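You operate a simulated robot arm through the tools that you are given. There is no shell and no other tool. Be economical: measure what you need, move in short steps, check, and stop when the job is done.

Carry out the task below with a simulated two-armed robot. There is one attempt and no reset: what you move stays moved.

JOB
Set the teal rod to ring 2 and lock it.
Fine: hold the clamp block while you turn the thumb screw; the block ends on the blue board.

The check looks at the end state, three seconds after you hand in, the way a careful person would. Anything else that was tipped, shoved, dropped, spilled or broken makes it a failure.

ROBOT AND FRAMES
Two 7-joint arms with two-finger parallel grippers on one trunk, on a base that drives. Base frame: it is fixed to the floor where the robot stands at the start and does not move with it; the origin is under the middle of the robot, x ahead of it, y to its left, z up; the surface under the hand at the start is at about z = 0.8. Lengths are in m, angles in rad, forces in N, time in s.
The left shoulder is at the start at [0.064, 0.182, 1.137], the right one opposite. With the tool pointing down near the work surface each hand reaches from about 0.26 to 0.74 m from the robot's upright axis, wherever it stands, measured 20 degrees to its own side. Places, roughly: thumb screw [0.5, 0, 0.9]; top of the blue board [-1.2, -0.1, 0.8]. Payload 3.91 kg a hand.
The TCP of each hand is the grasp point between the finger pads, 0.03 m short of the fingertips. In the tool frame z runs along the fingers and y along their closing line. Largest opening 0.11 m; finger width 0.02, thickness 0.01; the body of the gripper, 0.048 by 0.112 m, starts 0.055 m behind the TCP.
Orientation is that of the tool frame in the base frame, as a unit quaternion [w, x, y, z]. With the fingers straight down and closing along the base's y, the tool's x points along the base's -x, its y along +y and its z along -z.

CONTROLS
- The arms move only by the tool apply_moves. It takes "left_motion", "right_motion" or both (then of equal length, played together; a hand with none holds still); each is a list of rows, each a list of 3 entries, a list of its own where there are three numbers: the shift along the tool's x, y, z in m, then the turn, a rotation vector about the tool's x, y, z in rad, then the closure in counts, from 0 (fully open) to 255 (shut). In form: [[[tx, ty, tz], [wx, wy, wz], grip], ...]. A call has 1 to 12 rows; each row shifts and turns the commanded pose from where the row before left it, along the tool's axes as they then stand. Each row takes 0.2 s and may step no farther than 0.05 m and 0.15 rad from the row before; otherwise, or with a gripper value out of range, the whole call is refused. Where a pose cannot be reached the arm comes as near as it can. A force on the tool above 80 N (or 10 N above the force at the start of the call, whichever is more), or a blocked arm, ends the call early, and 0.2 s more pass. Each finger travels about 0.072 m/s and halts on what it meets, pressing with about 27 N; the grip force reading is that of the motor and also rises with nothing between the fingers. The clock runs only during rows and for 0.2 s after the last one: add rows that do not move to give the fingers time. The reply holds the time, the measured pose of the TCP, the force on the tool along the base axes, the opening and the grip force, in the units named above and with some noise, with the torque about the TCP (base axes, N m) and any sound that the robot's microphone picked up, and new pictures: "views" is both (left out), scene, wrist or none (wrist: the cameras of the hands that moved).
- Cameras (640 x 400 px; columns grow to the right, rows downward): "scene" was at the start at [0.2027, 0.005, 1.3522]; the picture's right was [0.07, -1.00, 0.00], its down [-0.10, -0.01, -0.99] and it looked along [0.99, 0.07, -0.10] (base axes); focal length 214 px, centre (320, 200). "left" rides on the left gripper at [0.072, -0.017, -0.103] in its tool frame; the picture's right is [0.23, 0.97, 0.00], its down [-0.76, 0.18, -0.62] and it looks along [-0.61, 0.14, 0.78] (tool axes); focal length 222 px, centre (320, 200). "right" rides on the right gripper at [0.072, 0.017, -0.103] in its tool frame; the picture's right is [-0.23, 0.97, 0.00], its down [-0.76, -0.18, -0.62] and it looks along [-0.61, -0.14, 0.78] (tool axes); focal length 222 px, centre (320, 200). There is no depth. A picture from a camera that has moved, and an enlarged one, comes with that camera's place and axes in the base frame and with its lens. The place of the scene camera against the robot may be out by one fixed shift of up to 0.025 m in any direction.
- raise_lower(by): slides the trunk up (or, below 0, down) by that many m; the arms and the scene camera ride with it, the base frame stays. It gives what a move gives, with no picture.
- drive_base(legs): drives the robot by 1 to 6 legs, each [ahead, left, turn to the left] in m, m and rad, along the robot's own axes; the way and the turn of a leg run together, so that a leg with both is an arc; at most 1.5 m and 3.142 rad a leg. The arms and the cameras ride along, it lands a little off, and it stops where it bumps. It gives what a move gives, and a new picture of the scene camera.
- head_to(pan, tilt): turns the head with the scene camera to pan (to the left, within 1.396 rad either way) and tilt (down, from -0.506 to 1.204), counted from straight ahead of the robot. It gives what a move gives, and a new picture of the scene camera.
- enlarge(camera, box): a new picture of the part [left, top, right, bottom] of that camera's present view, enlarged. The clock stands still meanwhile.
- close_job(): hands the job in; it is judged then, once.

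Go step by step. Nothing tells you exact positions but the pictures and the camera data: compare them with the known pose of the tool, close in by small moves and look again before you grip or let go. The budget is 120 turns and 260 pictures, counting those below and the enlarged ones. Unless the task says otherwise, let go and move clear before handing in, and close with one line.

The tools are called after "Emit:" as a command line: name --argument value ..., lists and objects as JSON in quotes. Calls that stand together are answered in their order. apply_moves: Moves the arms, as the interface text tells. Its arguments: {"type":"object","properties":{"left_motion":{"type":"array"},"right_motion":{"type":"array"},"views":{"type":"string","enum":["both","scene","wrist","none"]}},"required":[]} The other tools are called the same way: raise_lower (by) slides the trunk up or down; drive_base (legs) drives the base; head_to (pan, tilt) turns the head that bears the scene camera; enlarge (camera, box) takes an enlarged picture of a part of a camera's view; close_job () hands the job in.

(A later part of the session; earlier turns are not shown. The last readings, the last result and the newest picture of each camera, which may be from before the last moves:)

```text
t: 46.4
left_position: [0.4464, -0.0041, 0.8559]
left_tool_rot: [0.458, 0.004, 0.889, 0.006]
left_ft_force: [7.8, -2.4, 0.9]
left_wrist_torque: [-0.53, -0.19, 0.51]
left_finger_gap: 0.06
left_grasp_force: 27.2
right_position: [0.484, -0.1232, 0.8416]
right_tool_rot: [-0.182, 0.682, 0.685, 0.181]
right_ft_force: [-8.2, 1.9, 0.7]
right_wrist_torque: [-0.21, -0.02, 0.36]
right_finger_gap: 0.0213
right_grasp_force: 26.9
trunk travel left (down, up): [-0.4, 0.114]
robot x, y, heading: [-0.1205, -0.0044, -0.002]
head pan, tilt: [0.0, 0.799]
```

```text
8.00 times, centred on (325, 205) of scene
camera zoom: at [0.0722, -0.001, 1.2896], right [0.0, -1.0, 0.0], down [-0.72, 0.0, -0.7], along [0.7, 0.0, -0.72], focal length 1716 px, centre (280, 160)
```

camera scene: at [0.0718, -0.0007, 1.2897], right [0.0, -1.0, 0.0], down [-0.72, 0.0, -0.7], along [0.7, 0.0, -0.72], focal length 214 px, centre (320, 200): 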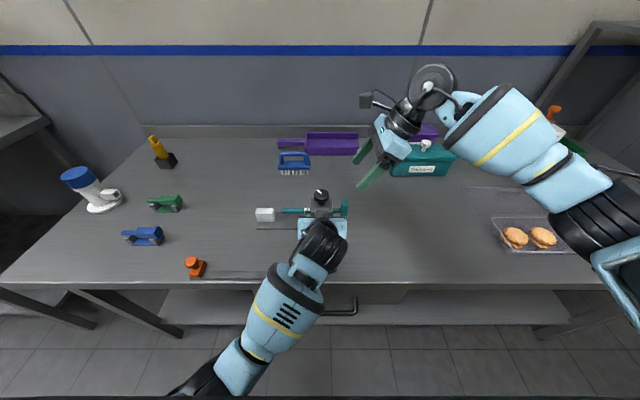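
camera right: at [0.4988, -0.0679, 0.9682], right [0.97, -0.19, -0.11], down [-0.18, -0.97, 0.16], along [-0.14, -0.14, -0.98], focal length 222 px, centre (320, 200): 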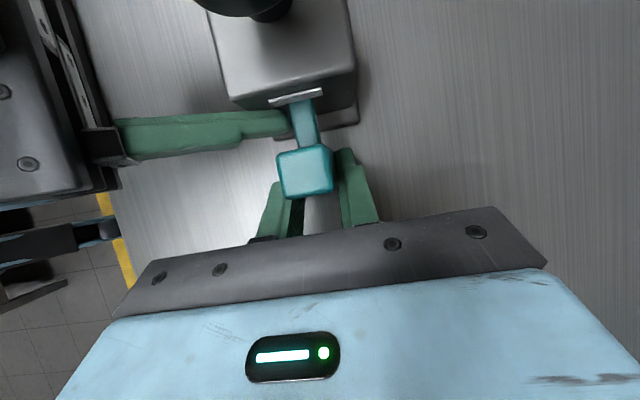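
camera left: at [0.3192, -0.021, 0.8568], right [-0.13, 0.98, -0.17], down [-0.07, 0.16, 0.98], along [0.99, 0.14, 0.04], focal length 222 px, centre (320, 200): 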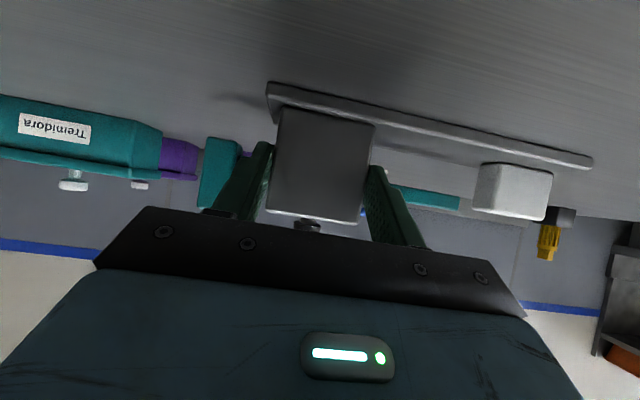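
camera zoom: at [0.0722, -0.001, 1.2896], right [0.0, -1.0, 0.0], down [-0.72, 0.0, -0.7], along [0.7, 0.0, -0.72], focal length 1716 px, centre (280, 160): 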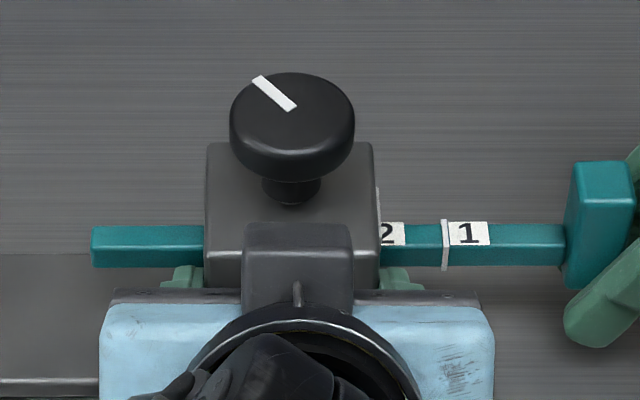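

Label 2 is emerging; by pixel measurement ring 2 needs about 6 mm more to sit under the index bar.

Emit:
apply_moves --right_motion '[[[-0.0026, -0.0005, -0.0015], [0, 0, 0], 255], [[-0.0026, -0.0003, -0.0015], [0, 0, 0], 255], [[0, 0, 0], [0, 0, 0], 255]]' --views "wrist"

Emit:
enlarge --camera "right" --box '[240, 0, 360, 90]'

Emit:
enlarge --camera "scene" --box '[310, 190, 350, 220]'

```text
t: 47.2
left_position: [0.4465, -0.0049, 0.8547]
left_tool_rot: [0.458, 0.002, 0.889, 0.007]
left_ft_force: [-0.1, 0.6, 4.3]
left_wrist_torque: [-1.05, -0.29, -0.14]
left_finger_gap: 0.0599
left_grasp_force: 27.0
right_position: [0.484, -0.1308, 0.8411]
right_tool_rot: [-0.182, 0.682, 0.685, 0.181]
right_ft_force: [0.0, -1.0, -3.7]
right_wrist_torque: [-0.12, 0.07, 0.15]
right_finger_gap: 0.0212
right_grasp_force: 26.8
trunk travel left (down, up): [-0.4, 0.114]
robot x, y, heading: [-0.1215, 0.0035, 0.003]
head pan, tilt: [0.0, 0.799]
camera right: at [0.5013, -0.1178, 0.9682], right [0.97, -0.19, -0.11], down [-0.17, -0.97, 0.16], along [-0.14, -0.14, -0.98], focal length 222 px, centre (320, 200)
```

right: 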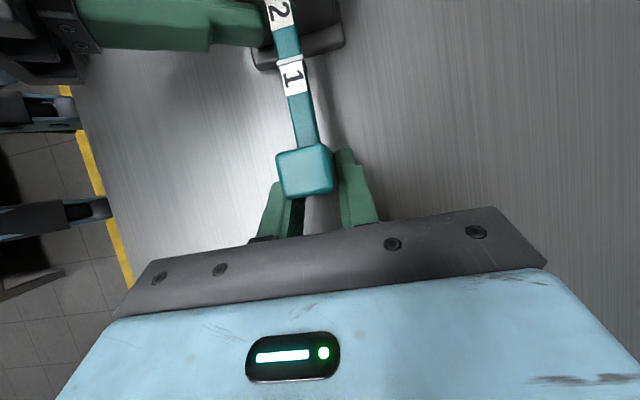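

```text
4.44 times, centred on (300, 45) of right
camera zoom: at [0.5013, -0.1178, 0.9682], right [0.97, -0.19, -0.11], down [-0.17, -0.97, 0.16], along [-0.14, -0.14, -0.98], focal length 987 px, centre (409, 889)
```

zoom: 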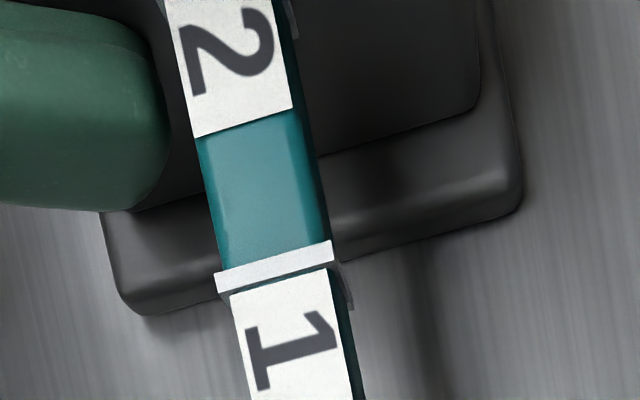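

```text
13.33 times, centred on (330, 205) of scene
camera zoom: at [0.0723, -0.0009, 1.2896], right [0.0, -1.0, 0.0], down [-0.72, 0.0, -0.7], along [0.7, 0.0, -0.72], focal length 2860 px, centre (187, 133)
```

zoom: 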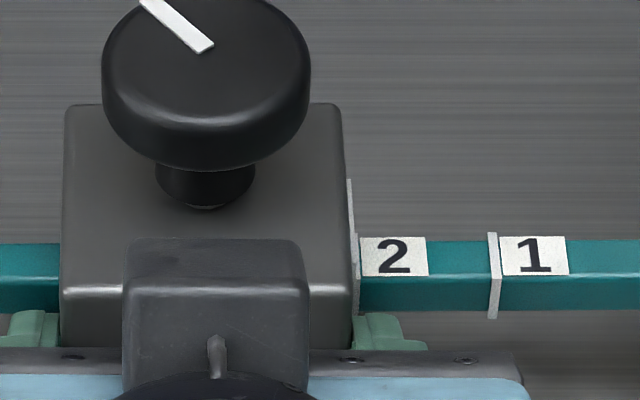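

Ring 2's collar is now right at the index bar. I'll release the cap and back the right hand off, then check that it stayed.

Emit:
apply_moves --right_motion '[[[0, 0, 0], [0, 0, 0], 170], [[0, 0, 0], [0, 0, 0], 130], [[0, 0, 0], [0, 0, 0], 116], [[0, 0, -0.04], [0, 0, 0], 116], [[0, 0, -0.04], [0, 0, 0], 116], [[0.02, 0, -0.04], [0, 0, 0], 116], [[0, 0, 0], [0, 0, 0], 116]]' --views "wrist"

Emit:
enlarge --camera "right" --box '[260, 0, 360, 100]'

Emit:
enlarge --camera "scene" --box '[310, 190, 350, 220]'

```text
t: 48.8
left_position: [0.4462, -0.0046, 0.8567]
left_tool_rot: [0.458, 0.003, 0.889, 0.007]
left_ft_force: [-0.1, 0.4, 2.9]
left_wrist_torque: [-0.34, -0.07, 0.02]
left_finger_gap: 0.0602
left_grasp_force: 27.7
right_position: [0.4829, -0.1703, 0.9576]
right_tool_rot: [-0.183, 0.682, 0.684, 0.182]
right_ft_force: [-0.4, 1.2, 0.1]
right_wrist_torque: [0.0, 0.0, -0.01]
right_finger_gap: 0.0602
right_grasp_force: 0.1
trunk travel left (down, up): [-0.4, 0.114]
robot x, y, heading: [-0.118, 0.0014, 0.002]
head pan, tilt: [0.0, 0.799]
camera right: at [0.4998, -0.1588, 1.0834], right [0.97, -0.19, -0.11], down [-0.17, -0.97, 0.16], along [-0.14, -0.14, -0.98], focal length 222 px, centre (320, 200)
```

right: 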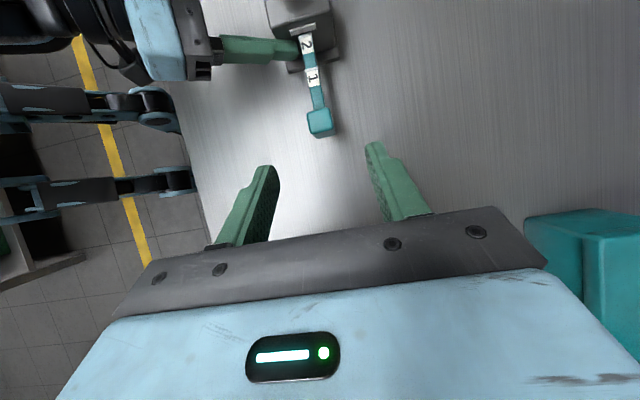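

```text
4.00 times, centred on (310, 50) of right
camera zoom: at [0.4998, -0.1588, 1.0834], right [0.97, -0.19, -0.11], down [-0.17, -0.97, 0.16], along [-0.14, -0.14, -0.98], focal length 888 px, centre (360, 800)
```

zoom: 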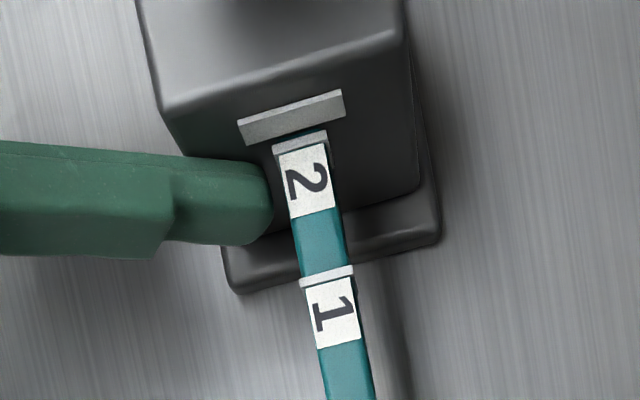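

```text
13.33 times, centred on (330, 205) of scene
camera zoom: at [0.0717, -0.0009, 1.2897], right [0.0, -1.0, 0.0], down [-0.72, 0.0, -0.7], along [0.7, 0.0, -0.72], focal length 2860 px, centre (187, 133)
```

zoom: 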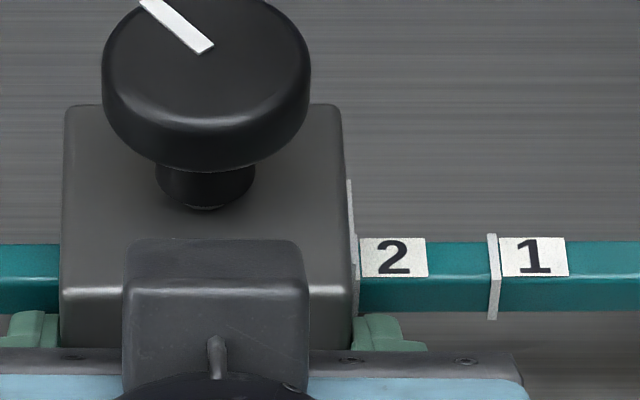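

Emit:
enlarge --camera "scene" --box '[326, 200, 342, 212]'

Emit:
enlarge --camera "right" --box '[290, 15, 330, 50]'

```text
16.00 times, centred on (334, 206) of scene
camera zoom: at [0.0717, -0.0009, 1.2897], right [0.0, -1.0, 0.0], down [-0.72, 0.0, -0.7], along [0.7, 0.0, -0.72], focal length 3432 px, centre (96, 104)
```

zoom: 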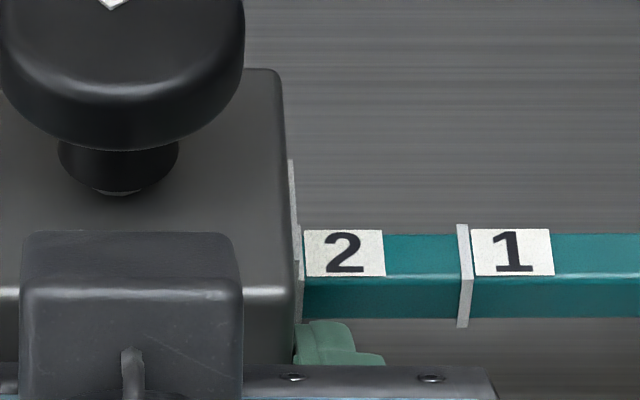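

```text
11.43 times, centred on (310, 32) of right
camera zoom: at [0.4998, -0.1588, 1.0834], right [0.97, -0.19, -0.11], down [-0.17, -0.97, 0.16], along [-0.14, -0.14, -0.98], focal length 2538 px, centre (434, 2114)
```

zoom: 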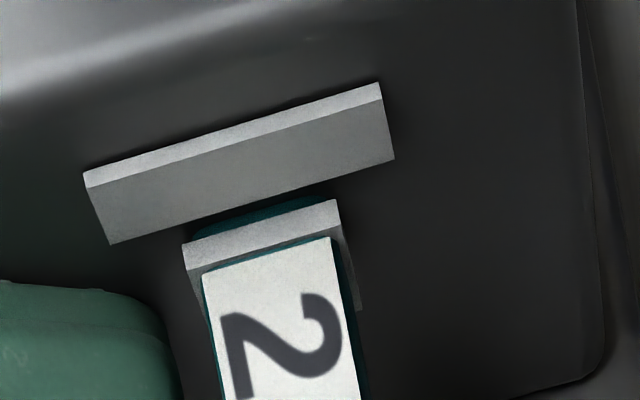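

The ring is about 1.5 mm outside the centre of the index bar. I'll regrip the cap and nudge it back in slightly.

Emit:
apply_moves --right_motion '[[[-0.02, 0, 0.04], [0, 0, 0], 116], [[0, 0, 0.04], [0, 0, 0], 116], [[0, 0, 0.04], [0, 0, 0], 116], [[0, 0, 0], [0, 0, 0], 160], [[0, 0, 0], [0, 0, 0], 200], [[0, 0, 0], [0, 0, 0], 255], [[0, 0, 0], [0, 0, 0], 255]]' --views "wrist"

Emit:
enlarge --camera "scene" --box '[326, 200, 342, 212]'

```text
t: 50.4
left_position: [0.4457, -0.0041, 0.8547]
left_tool_rot: [0.458, 0.004, 0.889, 0.005]
left_ft_force: [-5.3, 1.3, 3.0]
left_wrist_torque: [-0.43, 0.18, -0.49]
left_finger_gap: 0.0599
left_grasp_force: 27.0
right_position: [0.4818, -0.1286, 0.8426]
right_tool_rot: [-0.181, 0.682, 0.685, 0.182]
right_ft_force: [5.3, 0.9, -0.1]
right_wrist_torque: [-0.16, -0.07, -0.14]
right_finger_gap: 0.0217
right_grasp_force: 26.9
trunk travel left (down, up): [-0.4, 0.114]
robot x, y, heading: [-0.115, -0.0008, -0.003]
head pan, tilt: [0.0, 0.799]
camera right: at [0.5002, -0.1166, 0.9683], right [0.97, -0.19, -0.11], down [-0.17, -0.97, 0.16], along [-0.14, -0.14, -0.98], focal length 222 px, centre (320, 200)
```

right: 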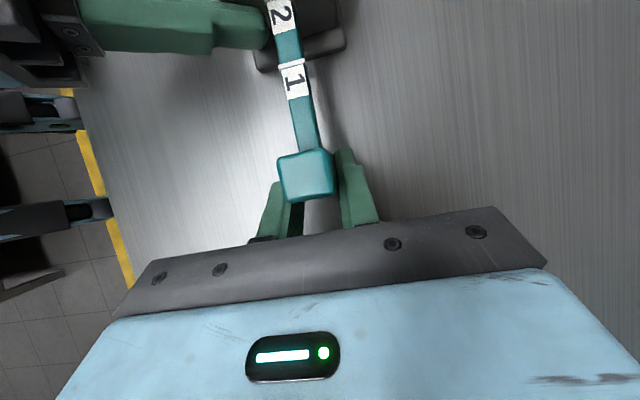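

```text
16.00 times, centred on (334, 206) of scene
camera zoom: at [0.0719, -0.0008, 1.2896], right [0.0, -1.0, 0.0], down [-0.72, 0.0, -0.7], along [0.7, 0.0, -0.72], focal length 3432 px, centre (96, 104)
```

zoom: 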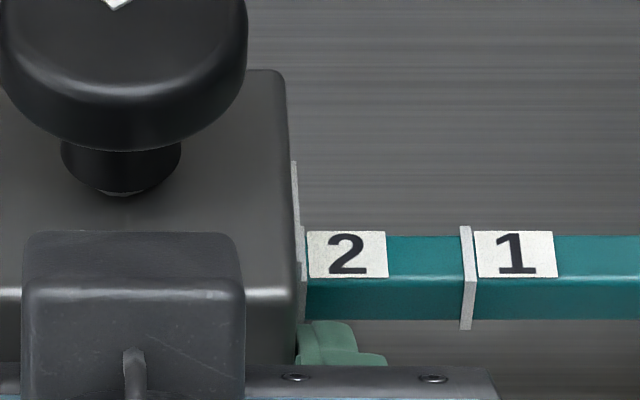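

Emit:
apply_moves --right_motion '[[[0.0012, 0, 0.0007], [0, 0, 0], 255], [[0, 0, 0], [0, 0, 0], 255]]' --views "none"

Emit:
enlarge --camera "scene" --box '[326, 200, 342, 212]'

```text
t: 51.0
left_position: [0.4451, -0.004, 0.8553]
left_tool_rot: [0.458, 0.004, 0.889, 0.005]
left_ft_force: [-5.9, 1.8, 2.7]
left_wrist_torque: [-0.61, 0.13, -0.46]
left_finger_gap: 0.0603
left_grasp_force: 26.8
right_position: [0.4833, -0.1275, 0.8436]
right_tool_rot: [-0.181, 0.682, 0.685, 0.181]
right_ft_force: [5.3, -0.8, 0.1]
right_wrist_torque: [-0.07, -0.06, -0.16]
right_finger_gap: 0.0217
right_grasp_force: 26.9
trunk travel left (down, up): [-0.4, 0.114]
robot x, y, heading: [-0.1206, 0.0031, -0.003]
head pan, tilt: [0.0, 0.799]
```

```text
16.00 times, centred on (334, 206) of scene
camera zoom: at [0.0719, -0.001, 1.2896], right [0.0, -1.0, 0.0], down [-0.72, 0.0, -0.7], along [0.7, 0.0, -0.72], focal length 3432 px, centre (96, 104)
```

zoom: 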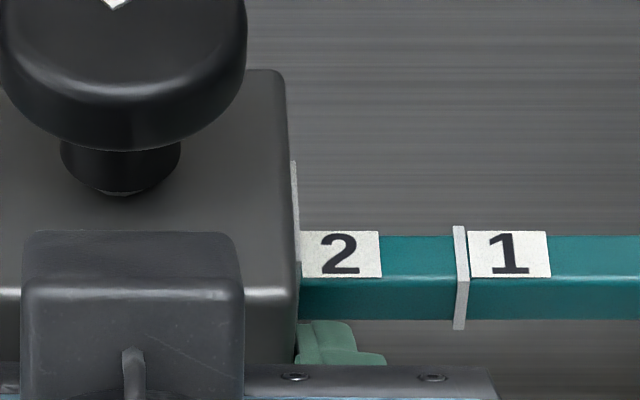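

Ring 2 is now aligned with the bar. Releasing the cap and retreating to go back to the knob.

Emit:
apply_moves --right_motion '[[[0, 0, 0], [0, 0, 0], 170], [[0, 0, 0], [0, 0, 0], 130], [[0, 0, 0], [0, 0, 0], 116], [[0, 0, -0.04], [0, 0, 0], 116], [[0, 0, -0.04], [0, 0, 0], 116], [[0.0, 0, -0.04], [0, 0, 0], 116], [[0, 0, -0.04], [0, -0.13, 0], 116], [[0, 0, 0], [0, -0.13, 0], 100], [[0, 0, 0], [0, -0.13, 0], 100], [[0, 0, 0], [0, -0.13, 0], 100], [[0, 0, 0], [0, 0, -0.15], 100], [[0, 0, 0], [0, 0, -0.15], 100]]' --views "none"

Emit:
enlarge --camera "scene" --box '[310, 190, 350, 220]'

```text
t: 53.6
left_position: [0.4459, -0.0041, 0.8549]
left_tool_rot: [0.458, 0.004, 0.889, 0.005]
left_ft_force: [-0.7, 0.8, 1.0]
left_wrist_torque: [-0.33, 0.11, -0.06]
left_finger_gap: 0.0598
left_grasp_force: 27.3
right_position: [0.4837, -0.2058, 0.9811]
right_tool_rot: [0.001, 0.591, 0.807, -0.001]
right_ft_force: [0.6, 0.8, -0.7]
right_wrist_torque: [0.04, 0.01, -0.02]
right_finger_gap: 0.0668
right_grasp_force: 0.0
trunk travel left (down, up): [-0.4, 0.114]
robot x, y, heading: [-0.1207, -0.0011, -0.0]
head pan, tilt: [0.0, 0.799]
```

```text
13.33 times, centred on (330, 205) of scene
camera zoom: at [0.0718, -0.0009, 1.2897], right [0.0, -1.0, 0.0], down [-0.72, 0.0, -0.7], along [0.7, 0.0, -0.72], focal length 2860 px, centre (187, 133)
```

zoom: 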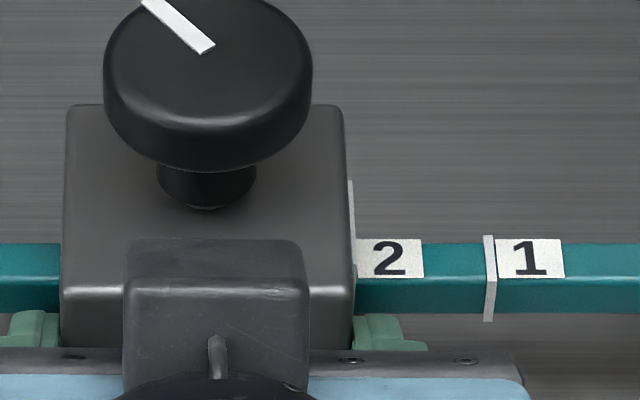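

Emit:
apply_moves --right_motion '[[[0, 0, -0.03], [0, 0, -0.15], 100], [[0, 0, 0], [0, 0, -0.15], 100], [[0, 0, 0], [0, 0, -0.15], 100], [[0, 0, 0], [0, 0, -0.15], 100], [[0, 0, 0], [0, 0, -0.15], 100], [[0, 0, 0], [0, 0, -0.15], 100], [[0, 0, 0], [0, 0, -0.15], 100], [[0, 0, 0], [0, 0, -0.15], 100], [[0, 0, 0], [0, 0, -0.15], 100], [[0, 0, 0], [0, 0, -0.15], 100], [[0, 0, 0], [0, 0, -0.15], 100], [[0, 0, 0], [0, 0, -0.15], 100]]' --views "none"

```text
t: 56.2
left_position: [0.4454, -0.0036, 0.855]
left_tool_rot: [0.457, 0.003, 0.889, 0.006]
left_ft_force: [-0.3, 0.8, 1.0]
left_wrist_torque: [-0.27, 0.04, 0.03]
left_finger_gap: 0.0597
left_grasp_force: 27.0
right_position: [0.4837, -0.2071, 1.0132]
right_tool_rot: [0.0, -0.265, 0.964, -0.001]
right_ft_force: [-0.5, -0.6, -0.7]
right_wrist_torque: [-0.01, 0.01, 0.0]
right_finger_gap: 0.0669
right_grasp_force: 0.1
trunk travel left (down, up): [-0.4, 0.114]
robot x, y, heading: [-0.118, -0.0005, -0.001]
head pan, tilt: [0.0, 0.799]
```

Emit:
apply_moves --right_motion '[[[-0.0206, 0.0353, 0], [0, 0, 0], 100], [[-0.0206, 0.0353, 0], [0, 0, 0], 100], [[-0.0206, 0.0353, 0], [0, 0, 0], 100], [[-0.0206, 0.0353, 0], [0, 0, 0], 100], [[-0.0206, 0.0353, 0], [0, 0, 0], 100], [[0, 0, 0.04], [0, 0, 0], 100], [[0, 0, 0], [0, 0, 0], 100]]' --views "wrist"

Emit:
enlarge --camera "scene" --box '[270, 150, 370, 230]'

```text
t: 57.8
left_position: [0.4448, -0.0026, 0.8563]
left_tool_rot: [0.458, 0.004, 0.889, 0.005]
left_ft_force: [0.4, -0.3, 0.3]
left_wrist_torque: [-0.34, 0.01, 0.03]
left_finger_gap: 0.0597
left_grasp_force: 26.9
right_position: [0.4833, -0.0031, 0.9725]
right_tool_rot: [0.0, -0.264, 0.964, -0.001]
right_ft_force: [-0.2, -0.4, 0.5]
right_wrist_torque: [-0.01, 0.02, 0.03]
right_finger_gap: 0.0671
right_grasp_force: 0.0
trunk travel left (down, up): [-0.4, 0.114]
robot x, y, heading: [-0.1195, -0.0004, -0.001]
head pan, tilt: [0.0, 0.799]
camera right: at [0.413, -0.024, 1.0746], right [-0.3, 0.95, 0.0], down [0.75, 0.23, 0.62], along [0.6, 0.19, -0.78], focal length 222 px, centre (320, 200)
```

right: 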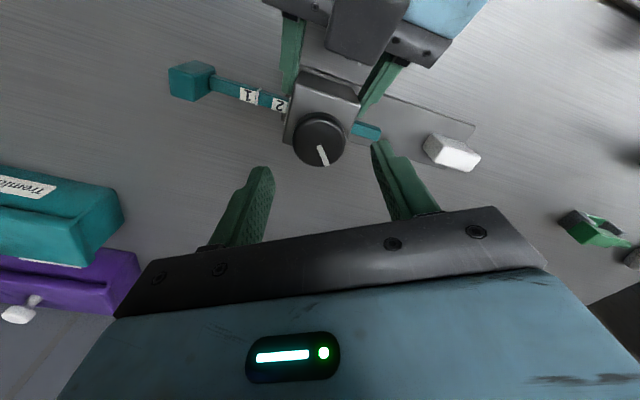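

```text
5.00 times, centred on (320, 190) of scene
camera zoom: at [0.0721, -0.0007, 1.2896], right [0.0, -1.0, 0.0], down [-0.72, 0.0, -0.7], along [0.7, 0.0, -0.72], focal length 1072 px, centre (320, 250)
```

zoom: 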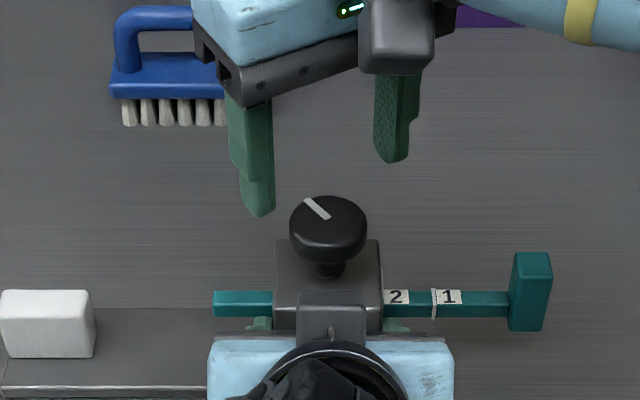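

Emit:
apply_moves --right_motion '[[[0.0013, 0.0008, 0.03], [0, 0, 0], 100], [[0, 0, 0.028], [0, 0, 0], 100], [[0, 0, 0], [0, 0, 0], 160], [[0, 0, 0], [0, 0, 0], 255], [[0, 0, 0], [0, 0, 0], 255], [[0, 0, 0], [0, 0, 0.12], 255], [[0, 0, 0], [0, 0, 0.12], 255], [[0, 0, 0], [0, 0, 0.12], 255], [[0, 0, 0], [0, 0, 0.12], 255]]' --views "wrist"

Emit:
enlarge --camera "scene" --box '[270, 150, 370, 230]'

```text
t: 59.8
left_position: [0.4452, -0.0032, 0.8552]
left_tool_rot: [0.458, 0.002, 0.889, 0.007]
left_ft_force: [-10.8, 5.6, 3.9]
left_wrist_torque: [-0.68, -0.58, 0.18]
left_finger_gap: 0.0601
left_grasp_force: 26.7
right_position: [0.482, -0.0048, 0.9142]
right_tool_rot: [0.002, -0.024, 1.0, 0.0]
right_ft_force: [11.4, -5.3, -0.1]
right_wrist_torque: [-0.03, -0.03, 0.03]
right_finger_gap: 0.0413
right_grasp_force: 27.3
trunk travel left (down, up): [-0.4, 0.114]
robot x, y, heading: [-0.1233, -0.0023, -0.001]
head pan, tilt: [0.0, 0.799]
camera right: at [0.4091, 0.0104, 1.0175], right [0.18, 0.98, 0.0], down [0.77, -0.14, 0.63], along [0.61, -0.11, -0.78], focal length 222 px, centre (320, 200)
```

right: 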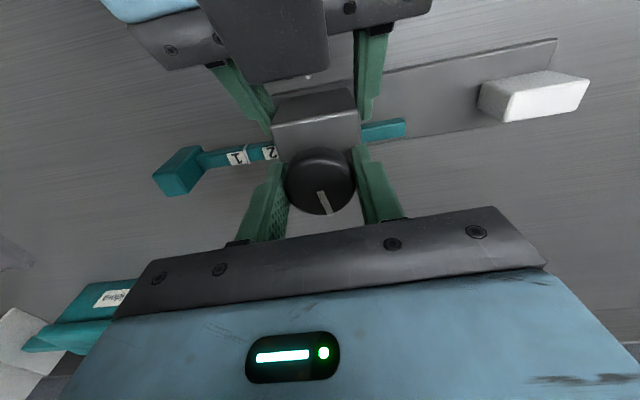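

```text
5.00 times, centred on (320, 190) of scene
camera zoom: at [0.0718, -0.001, 1.2897], right [0.0, -1.0, 0.0], down [-0.72, 0.0, -0.7], along [0.7, 0.0, -0.72], focal length 1072 px, centre (320, 250)
```

zoom: 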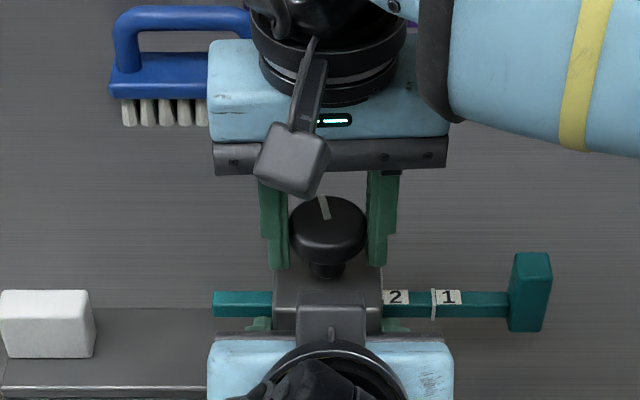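

Turning the knob clockwise with it gripped works; continuing the tightening while watching torque.

Emit:
apply_moves --right_motion '[[[0, 0, 0], [0, 0, 0.13], 255], [[0, 0, 0], [0, 0, 0.13], 255], [[0, 0, 0], [0, 0, 0.13], 255], [[0, 0, 0], [0, 0, 0.13], 255], [[0, 0, 0], [0, 0, 0.13], 255], [[0, 0, 0], [0, 0, 0.13], 255], [[0, 0, 0], [0, 0, 0.13], 255], [[0, 0, 0], [0, 0, 0.13], 255], [[0, 0, 0], [0, 0, 0.13], 255], [[0, 0, 0], [0, 0, 0.13], 255]]' --views "wrist"

Emit:
enlarge --camera "scene" --box '[270, 150, 370, 230]'

```text
t: 62.0
left_position: [0.446, -0.0037, 0.8551]
left_tool_rot: [0.458, 0.003, 0.889, 0.007]
left_ft_force: [-14.2, 10.3, 0.9]
left_wrist_torque: [-0.96, -0.38, 0.49]
left_finger_gap: 0.0598
left_grasp_force: 27.4
right_position: [0.4812, -0.0039, 0.9134]
right_tool_rot: [0.001, 0.585, 0.811, 0.0]
right_ft_force: [14.7, -9.6, 5.2]
right_wrist_torque: [0.26, -0.34, 0.0]
right_finger_gap: 0.0412
right_grasp_force: 26.9
trunk travel left (down, up): [-0.4, 0.114]
robot x, y, heading: [-0.1217, 0.0026, 0.0]
head pan, tilt: [0.0, 0.799]
camera right: at [0.4747, 0.0715, 1.0176], right [1.0, 0.09, 0.0], down [0.07, -0.78, 0.62], along [0.06, -0.62, -0.78], focal length 222 px, centre (320, 200)
```

right: 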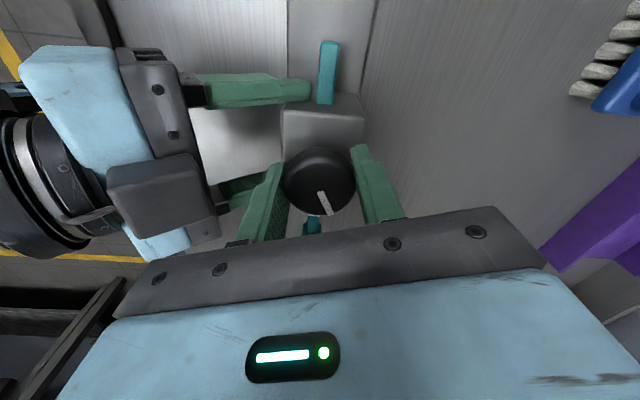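

```text
5.00 times, centred on (320, 190) of scene
camera zoom: at [0.0717, -0.0009, 1.2897], right [0.0, -1.0, 0.0], down [-0.72, 0.0, -0.7], along [0.7, 0.0, -0.72], focal length 1072 px, centre (320, 250)
```

zoom: 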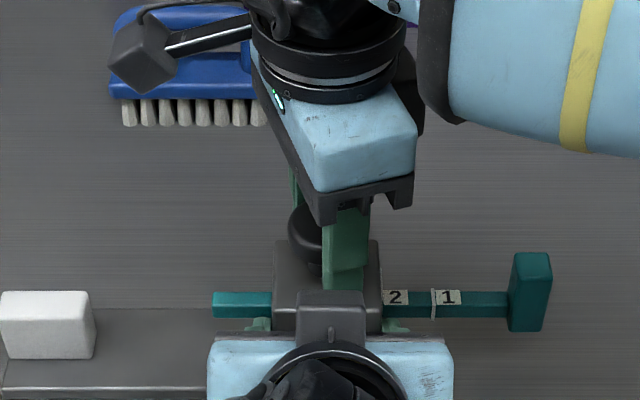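

Emit:
apply_moves --right_motion '[[[-0.0, 0, 0], [0, 0, 0.1], 255], [[0, 0, 0], [0, 0, 0.1], 255], [[0, 0, 0], [0, 0, 0], 255]]' --views "wrist"

```text
t: 62.8
left_position: [0.4456, -0.0038, 0.8561]
left_tool_rot: [0.458, 0.003, 0.889, 0.006]
left_ft_force: [-11.1, 11.4, -0.2]
left_wrist_torque: [-0.74, -0.23, 0.28]
left_finger_gap: 0.0601
left_grasp_force: 26.8
right_position: [0.4801, -0.003, 0.9138]
right_tool_rot: [0.0, 0.662, 0.749, 0.001]
right_ft_force: [13.9, -9.6, 9.6]
right_wrist_torque: [0.26, -0.2, -0.01]
right_finger_gap: 0.0413
right_grasp_force: 27.1
trunk travel left (down, up): [-0.4, 0.114]
robot x, y, heading: [-0.1229, -0.0007, 0.002]
head pan, tilt: [0.0, 0.799]
camera right: at [0.4895, 0.0715, 1.0176], right [0.99, -0.11, 0.0], down [-0.09, -0.78, 0.62], along [-0.07, -0.62, -0.78], focal length 222 px, centre (320, 200)
```

right: 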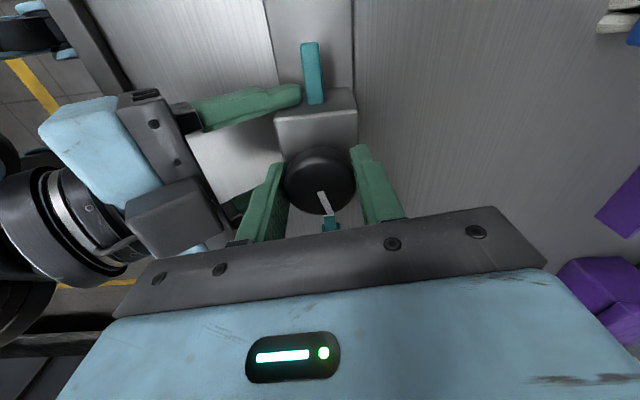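

The knob is nearly back to its start angle with little torque yet. I'll open slightly, lift clear, unwind the wrist and regrip for a final tightening.

Emit:
apply_moves --right_motion '[[[0, 0, 0], [0, 0, 0], 135], [[0, 0, 0], [0, 0, 0], 135], [[0, 0, -0.04], [0, 0, 0], 135], [[0, 0, -0.02], [0, 0, -0.15], 100], [[0, 0, 0], [0, 0, -0.15], 100], [[0, 0, 0], [0, 0, -0.15], 100], [[0, 0, 0], [0, 0, -0.15], 100], [[0, 0, 0], [0, 0, -0.15], 100], [[0, 0, 0], [0, 0, -0.15], 100], [[0, 0, 0], [0, 0, -0.15], 100], [[0, 0, 0], [0, 0, -0.15], 100], [[0, 0, 0], [0, 0, -0.15], 100]]' --views "none"

Emit:
enlarge --camera "scene" --box '[270, 150, 370, 230]'

```text
t: 65.4
left_position: [0.4459, -0.003, 0.8558]
left_tool_rot: [0.458, 0.003, 0.889, 0.006]
left_ft_force: [-0.6, -0.2, 0.2]
left_wrist_torque: [-0.18, 0.15, -0.05]
left_finger_gap: 0.0601
left_grasp_force: 26.9
right_position: [0.482, -0.0031, 0.9746]
right_tool_rot: [-0.001, 0.047, 0.999, 0.0]
right_ft_force: [-0.3, 0.6, 0.3]
right_wrist_torque: [0.01, -0.02, -0.02]
right_finger_gap: 0.067
right_grasp_force: 0.1
trunk travel left (down, up): [-0.4, 0.114]
robot x, y, heading: [-0.1182, 0.0027, 0.001]
head pan, tilt: [0.0, 0.799]
```

```text
5.00 times, centred on (320, 190) of scene
camera zoom: at [0.072, -0.001, 1.2896], right [0.0, -1.0, 0.0], down [-0.72, 0.0, -0.7], along [0.7, 0.0, -0.72], focal length 1072 px, centre (320, 250)
```

zoom: 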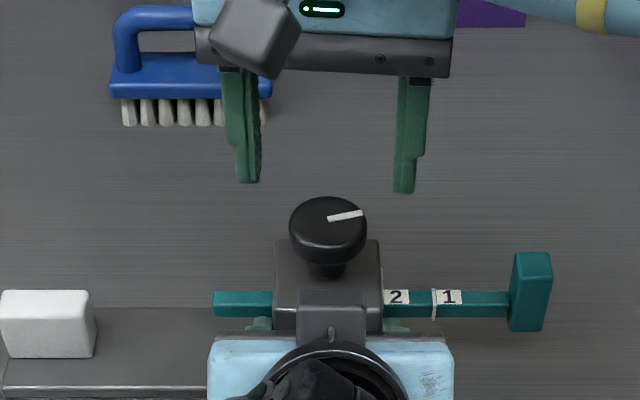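

Emit:
apply_moves --right_motion '[[[0, 0, 0], [0, 0, -0.15], 100], [[0, 0, 0], [0, 0, -0.15], 100], [[0, 0, 0], [0, 0, -0.15], 100], [[0, 0, 0.03], [0, 0, 0], 100], [[0, 0, 0.031], [0, 0, 0], 100], [[0, 0, 0], [0, 0, 0], 160], [[0, 0, 0], [0, 0, 0], 255], [[0, 0, 0], [0, 0, 0], 255], [[0, 0, 0], [0, 0, 0.1], 255], [[0, 0, 0], [0, 0, 0.1], 255]]' --views "none"

Emit:
enlarge --camera "scene" --box '[270, 150, 370, 230]'

```text
t: 67.6
left_position: [0.445, -0.0034, 0.8568]
left_tool_rot: [0.459, 0.002, 0.889, 0.006]
left_ft_force: [-3.4, 3.7, 0.3]
left_wrist_torque: [-0.92, 0.02, 0.11]
left_finger_gap: 0.0599
left_grasp_force: 27.2
right_position: [0.4808, -0.0029, 0.9129]
right_tool_rot: [0.0, -0.075, 0.997, -0.001]
right_ft_force: [1.4, -6.5, -0.3]
right_wrist_torque: [0.36, -0.01, 0.0]
right_finger_gap: 0.0411
right_grasp_force: 26.9
trunk travel left (down, up): [-0.4, 0.114]
robot x, y, heading: [-0.124, -0.005, -0.002]
head pan, tilt: [0.0, 0.799]
```

```text
5.00 times, centred on (320, 190) of scene
camera zoom: at [0.072, -0.001, 1.2896], right [0.0, -1.0, 0.0], down [-0.72, 0.0, -0.7], along [0.7, 0.0, -0.72], focal length 1072 px, centre (320, 250)
```

zoom: 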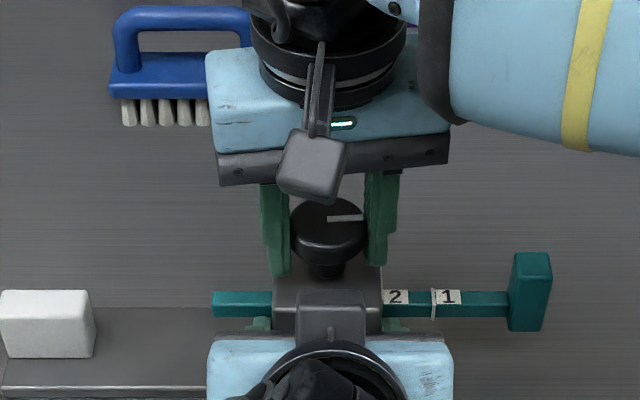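

Emit:
apply_moves --right_motion '[[[0, 0, 0], [0, 0, 0.1], 255], [[0, 0, 0], [0, 0, 0.1], 255], [[0, 0, 0], [0, 0, 0.1], 255], [[0, 0, 0], [0, 0, 0.1], 255]]' --views "none"

Emit:
enlarge --camera "scene" --box '[270, 150, 370, 230]'

```text
t: 68.6
left_position: [0.4464, -0.0033, 0.8554]
left_tool_rot: [0.457, 0.003, 0.889, 0.006]
left_ft_force: [-1.5, 7.7, 0.9]
left_wrist_torque: [-0.96, -0.03, -0.3]
left_finger_gap: 0.06
left_grasp_force: 26.7
right_position: [0.4816, -0.0042, 0.9136]
right_tool_rot: [0.001, 0.125, 0.992, -0.001]
right_ft_force: [2.4, -9.4, -0.3]
right_wrist_torque: [0.08, 0.03, 0.64]
right_finger_gap: 0.0408
right_grasp_force: 27.4
trunk travel left (down, up): [-0.4, 0.114]
robot x, y, heading: [-0.1181, -0.0006, -0.007]
head pan, tilt: [0.0, 0.799]
```

```text
5.00 times, centred on (320, 190) of scene
camera zoom: at [0.072, -0.0011, 1.2897], right [0.0, -1.0, 0.0], down [-0.72, 0.0, -0.7], along [0.7, 0.0, -0.72], focal length 1072 px, centre (320, 250)
```

zoom: 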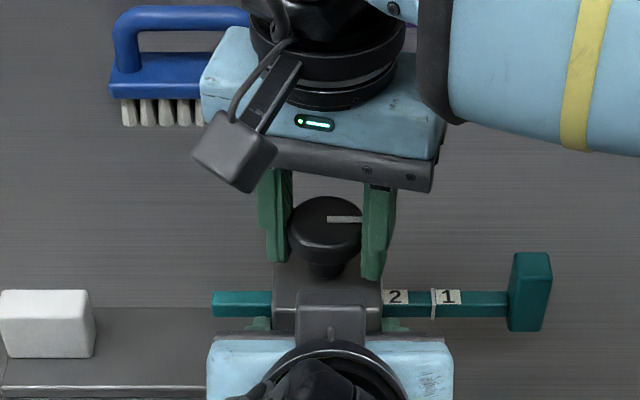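

The knob has stopped at its original mark direction while torque rose to 0.64 N m, so it is tight. Releasing the knob, lifting, and checking the ring.

Emit:
apply_moves --right_motion '[[[0, 0, 0], [0, 0, 0], 110], [[0, 0, 0], [0, 0, 0], 100], [[0, 0, -0.04], [0, 0, 0], 100], [[0, 0, -0.05], [0, 0, 0], 60], [[0, 0, -0.05], [0, 0, 0], 60], [[0, 0, 0], [0, 0, 0], 60]]' --views "wrist"

Emit:
enlarge --camera "scene" --box '[310, 180, 360, 220]'

Emit:
enlarge --camera "right" --box '[220, 20, 420, 170]'

```text
t: 70.0
left_position: [0.4457, -0.0037, 0.8557]
left_tool_rot: [0.458, 0.003, 0.889, 0.006]
left_ft_force: [-1.5, 0.0, 0.4]
left_wrist_torque: [-0.3, 0.18, -0.06]
left_finger_gap: 0.0599
left_grasp_force: 27.4
right_position: [0.4808, -0.0045, 1.0515]
right_tool_rot: [0.0, 0.124, 0.992, 0.0]
right_ft_force: [-0.4, -1.0, 0.1]
right_wrist_torque: [0.02, 0.01, 0.02]
right_finger_gap: 0.0841
right_grasp_force: 0.1
trunk travel left (down, up): [-0.4, 0.114]
robot x, y, heading: [-0.1199, 0.002, 0.003]
head pan, tilt: [0.0, 0.799]
camera right: at [0.4154, 0.0314, 1.156], right [0.46, 0.89, 0.0], down [0.69, -0.36, 0.62], along [0.55, -0.29, -0.78], focal length 222 px, centre (320, 200)
```

right: 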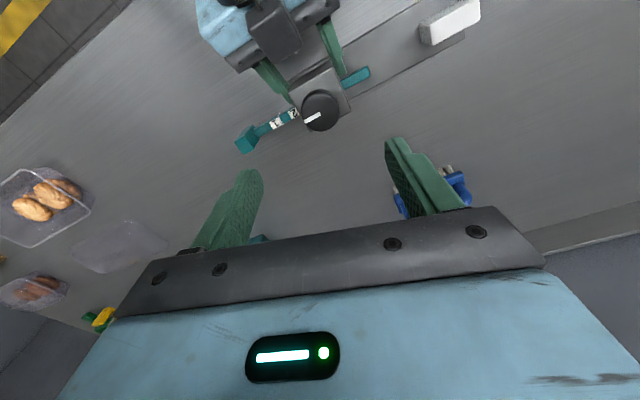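

```text
10.00 times, centred on (335, 200) of scene
camera zoom: at [0.0718, -0.0009, 1.2896], right [0.0, -1.0, 0.0], down [-0.72, 0.0, -0.7], along [0.7, 0.0, -0.72], focal length 2145 px, centre (170, 200)
```

zoom: 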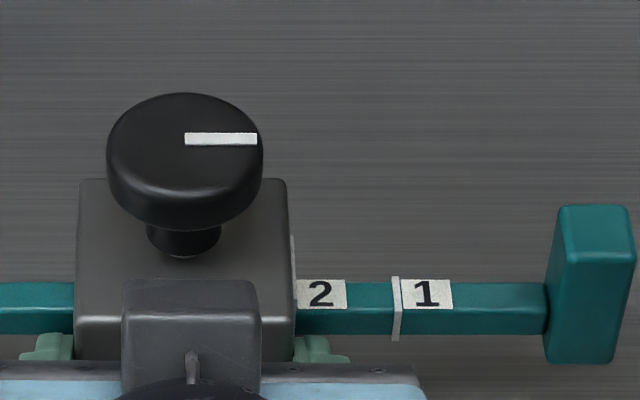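

```text
2.67 times, centred on (320, 95) of right
camera zoom: at [0.4154, 0.0314, 1.156], right [0.46, 0.89, 0.0], down [0.69, -0.36, 0.62], along [0.55, -0.29, -0.78], focal length 592 px, centre (320, 480)
```

zoom: 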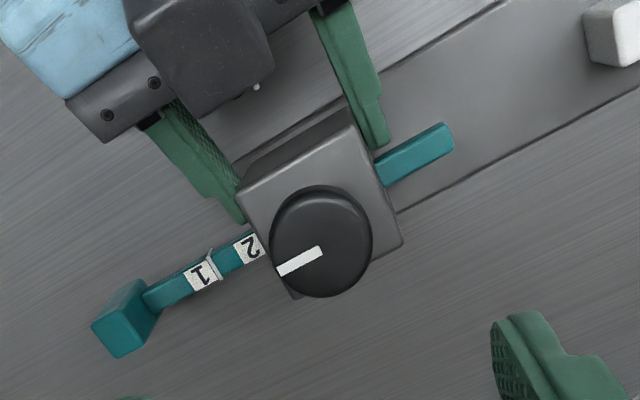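

Ring 2 sits right at the index and the screw is tight. I move the right hand aside and test-lift the block gently with the left.

Emit:
apply_moves --right_motion '[[[0, -0.05, 0], [0, 0, 0], 60], [[0, -0.05, 0], [0, 0, 0], 60], [[0, -0.05, 0], [0, 0, 0], 60], [[0, -0.05, 0], [0, 0, 0], 60], [[0.05, -0.01, 0], [0, 0, 0], 60], [[0.05, -0.01, 0], [0, 0, 0], 60], [[0, 0, 0], [0, 0, 0], 60], [[0, 0, 0], [0, 0, 0], 60]]' --left_motion '[[[0, 0, 0], [0, 0, 0], 255], [[0, 0, 0], [0, 0, 0], 255], [[0, 0, 0], [0, 0, 0], 255], [[0, 0, 0], [0, 0, 0], 255], [[-0.0041, 0, -0.0029], [0, 0, 0], 255], [[-0.0041, 0, -0.0029], [0, 0, 0], 255], [[-0.0041, 0, -0.0029], [0, 0, 0], 255], [[0, 0, 0], [0, 0, 0], 255]]'

Emit:
enlarge --camera "scene" --box '[240, 170, 370, 260]'

```text
refused: row 5 steps farther than a row can; nothing moved
```

```text
4.44 times, centred on (305, 215) of scene
camera zoom: at [0.0718, -0.0009, 1.2896], right [0.0, -1.0, 0.0], down [-0.72, 0.0, -0.7], along [0.7, 0.0, -0.72], focal length 953 px, centre (387, 133)
```

zoom: 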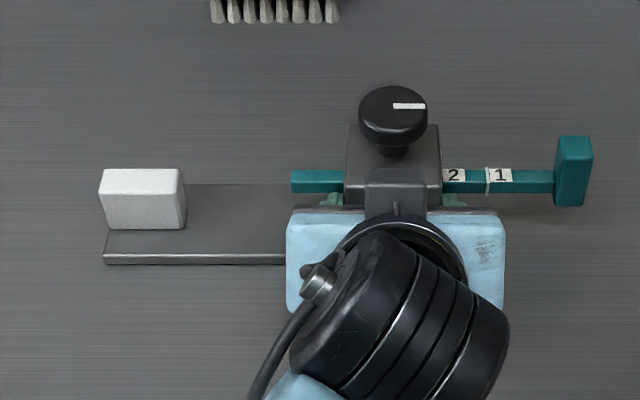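

Emit:
apply_moves --right_motion '[[[0, -0.05, 0], [0, 0, 0], 60], [[0, -0.05, 0], [0, 0, 0], 60], [[0, -0.05, 0], [0, 0, 0], 60], [[0, -0.05, 0], [0, 0, 0], 60], [[0.045, -0.01, 0], [0, 0, 0], 60], [[0.045, -0.01, 0], [0, 0, 0], 60], [[0, 0, 0], [0, 0, 0], 60], [[0, 0, 0], [0, 0, 0], 60]]' --left_motion '[[[0, 0, 0], [0, 0, 0], 255], [[0, 0, 0], [0, 0, 0], 255], [[0, 0, 0], [0, 0, 0], 255], [[0, 0, 0], [0, 0, 0], 255], [[-0.0041, 0, -0.0029], [0, 0, 0], 255], [[-0.0041, 0, -0.0029], [0, 0, 0], 255], [[-0.0041, 0, -0.0029], [0, 0, 0], 255], [[0, 0, 0], [0, 0, 0], 255]]'

Emit:
enlarge --camera "scene" --box '[240, 170, 370, 260]'

```text
t: 71.8
left_position: [0.4462, -0.0036, 0.8712]
left_tool_rot: [0.458, 0.003, 0.889, 0.005]
left_ft_force: [1.1, 0.6, 0.5]
left_wrist_torque: [-0.3, -0.13, 0.02]
left_finger_gap: 0.0596
left_grasp_force: 27.4
right_position: [0.3398, -0.1938, 1.0512]
right_tool_rot: [0.0, 0.124, 0.992, 0.0]
right_ft_force: [0.1, -0.9, 0.0]
right_wrist_torque: [0.01, 0.0, -0.01]
right_finger_gap: 0.0845
right_grasp_force: 0.0
trunk travel left (down, up): [-0.4, 0.114]
robot x, y, heading: [-0.1226, 0.0013, 0.002]
head pan, tilt: [0.0, 0.799]
camera scene: at [0.072, -0.001, 1.2897], right [0.0, -1.0, 0.0], down [-0.72, 0.0, -0.7], along [0.7, 0.0, -0.72], focal length 214 px, centre (320, 200)
camera right: at [0.2745, -0.1588, 1.1556], right [0.46, 0.89, 0.0], down [0.69, -0.36, 0.62], along [0.55, -0.29, -0.78], focal length 222 px, centre (320, 200)
camera left: at [0.3197, -0.0214, 0.8724], right [-0.13, 0.98, -0.17], down [-0.07, 0.17, 0.98], along [0.99, 0.14, 0.04], focal length 222 px, centre (320, 200)
```

scene: 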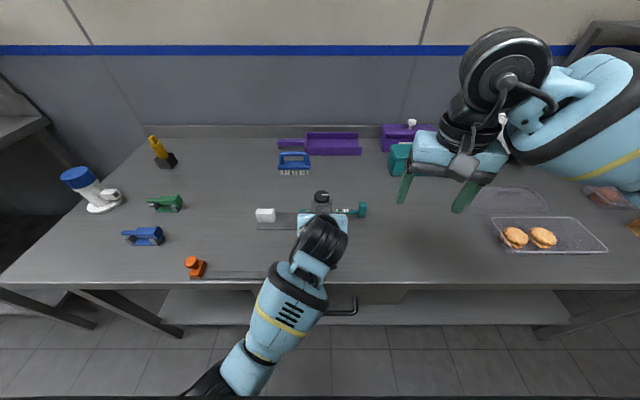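
right: 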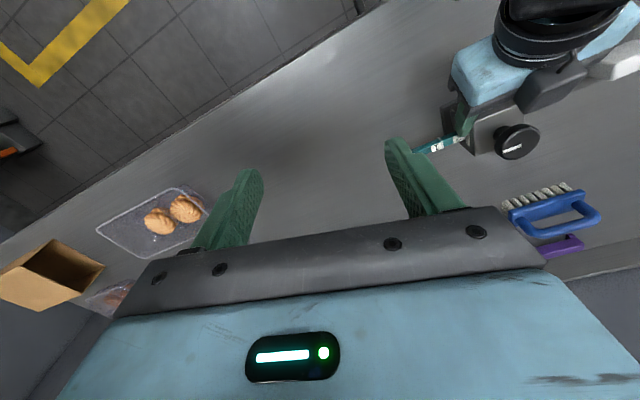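
left: 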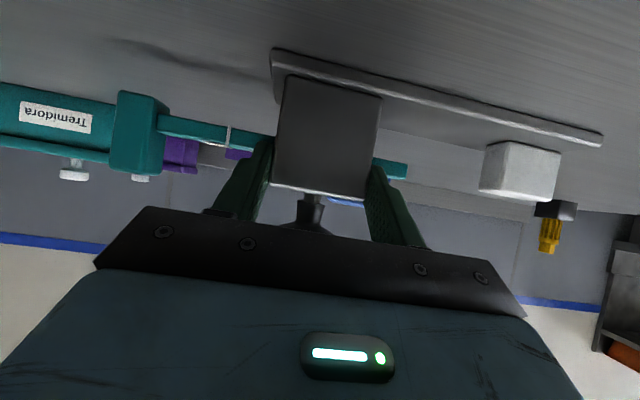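

```text
4.44 times, centred on (305, 215) of scene
camera zoom: at [0.072, -0.001, 1.2897], right [0.0, -1.0, 0.0], down [-0.72, 0.0, -0.7], along [0.7, 0.0, -0.72], focal length 953 px, centre (387, 133)
```

zoom: 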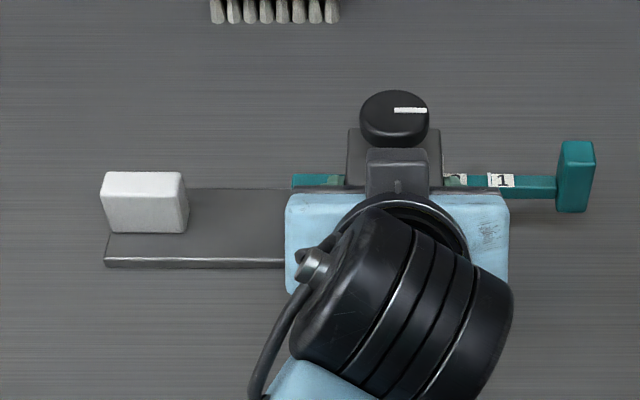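

The picture suggests the fingers slid up the block rather than lifting it. I'll do a tiny further lift to read the force.

Emit:
apply_moves --left_motion '[[[-0.0041, 0, -0.0029], [0, 0, 0], 255]]' --views "none"

Emit:
enlarge --camera "scene" --box '[240, 170, 370, 260]'

```text
t: 72.2
left_position: [0.4454, -0.0032, 0.8738]
left_tool_rot: [0.457, 0.004, 0.889, 0.006]
left_ft_force: [-0.4, -1.3, -5.0]
left_wrist_torque: [-0.12, 0.12, 0.03]
left_finger_gap: 0.06
left_grasp_force: 27.2
right_position: [0.34, -0.1934, 1.0523]
right_tool_rot: [0.0, 0.123, 0.992, 0.001]
right_ft_force: [0.2, -0.4, 0.1]
right_wrist_torque: [0.0, -0.02, 0.04]
right_finger_gap: 0.0843
right_grasp_force: 0.1
trunk travel left (down, up): [-0.4, 0.114]
robot x, y, heading: [-0.1211, -0.0021, 0.002]
head pan, tilt: [0.0, 0.799]
```

```text
4.44 times, centred on (305, 215) of scene
camera zoom: at [0.0723, -0.0011, 1.2895], right [0.0, -1.0, 0.0], down [-0.72, 0.0, -0.7], along [0.7, 0.0, -0.72], focal length 953 px, centre (387, 133)
```

zoom: 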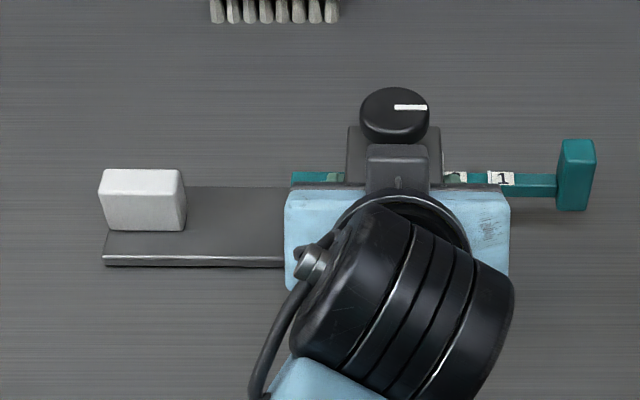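

Emit:
apply_moves --left_motion '[[[-0.0041, 0, -0.0029], [0, 0, 0], 255], [[-0.0041, 0, -0.0029], [0, 0, 0], 255], [[0, 0, 0], [0, 0, 0], 255]]' --views "wrist"

Emit:
enlarge --camera "scene" --box '[240, 170, 370, 260]'

```text
t: 73.0
left_position: [0.4466, 0.0046, 0.8802]
left_tool_rot: [0.458, 0.006, 0.889, 0.017]
left_ft_force: [0.4, 0.3, -4.6]
left_wrist_torque: [-0.12, 0.13, 0.0]
left_finger_gap: 0.0602
left_grasp_force: 27.1
right_position: [0.34, -0.1936, 1.0527]
right_tool_rot: [0.0, 0.124, 0.992, 0.0]
right_ft_force: [0.2, 0.6, 0.0]
right_wrist_torque: [-0.04, -0.02, 0.0]
right_finger_gap: 0.0841
right_grasp_force: 0.0
trunk travel left (down, up): [-0.4, 0.114]
robot x, y, heading: [-0.1194, -0.0011, 0.003]
head pan, tilt: [0.0, 0.799]
camera left: at [0.321, -0.0135, 0.8805], right [-0.14, 0.98, -0.15], down [-0.06, 0.14, 0.99], along [0.99, 0.15, 0.04], focal length 222 px, centre (320, 200)
```

left: 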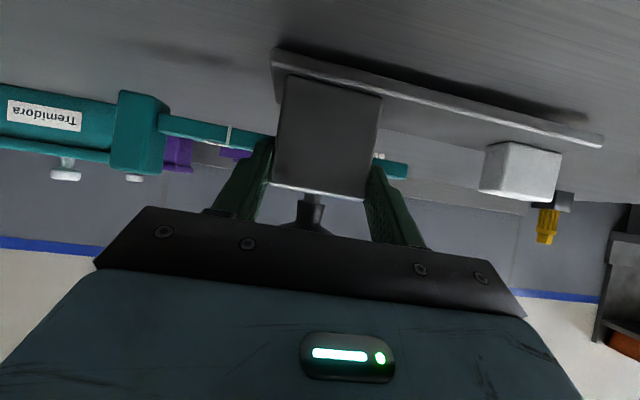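

```text
4.44 times, centred on (305, 215) of scene
camera zoom: at [0.0723, -0.001, 1.2896], right [0.0, -1.0, 0.0], down [-0.72, 0.0, -0.7], along [0.7, 0.0, -0.72], focal length 953 px, centre (387, 133)
```

zoom: 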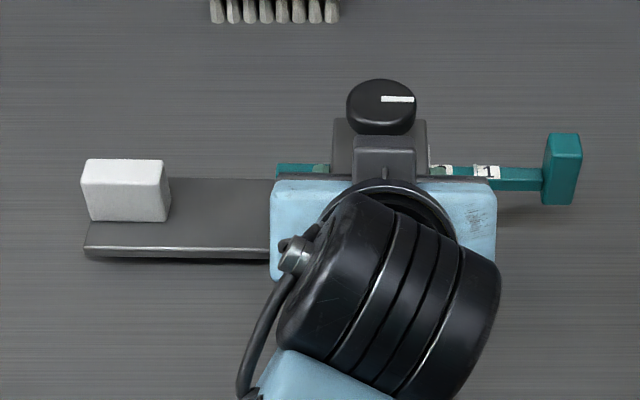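

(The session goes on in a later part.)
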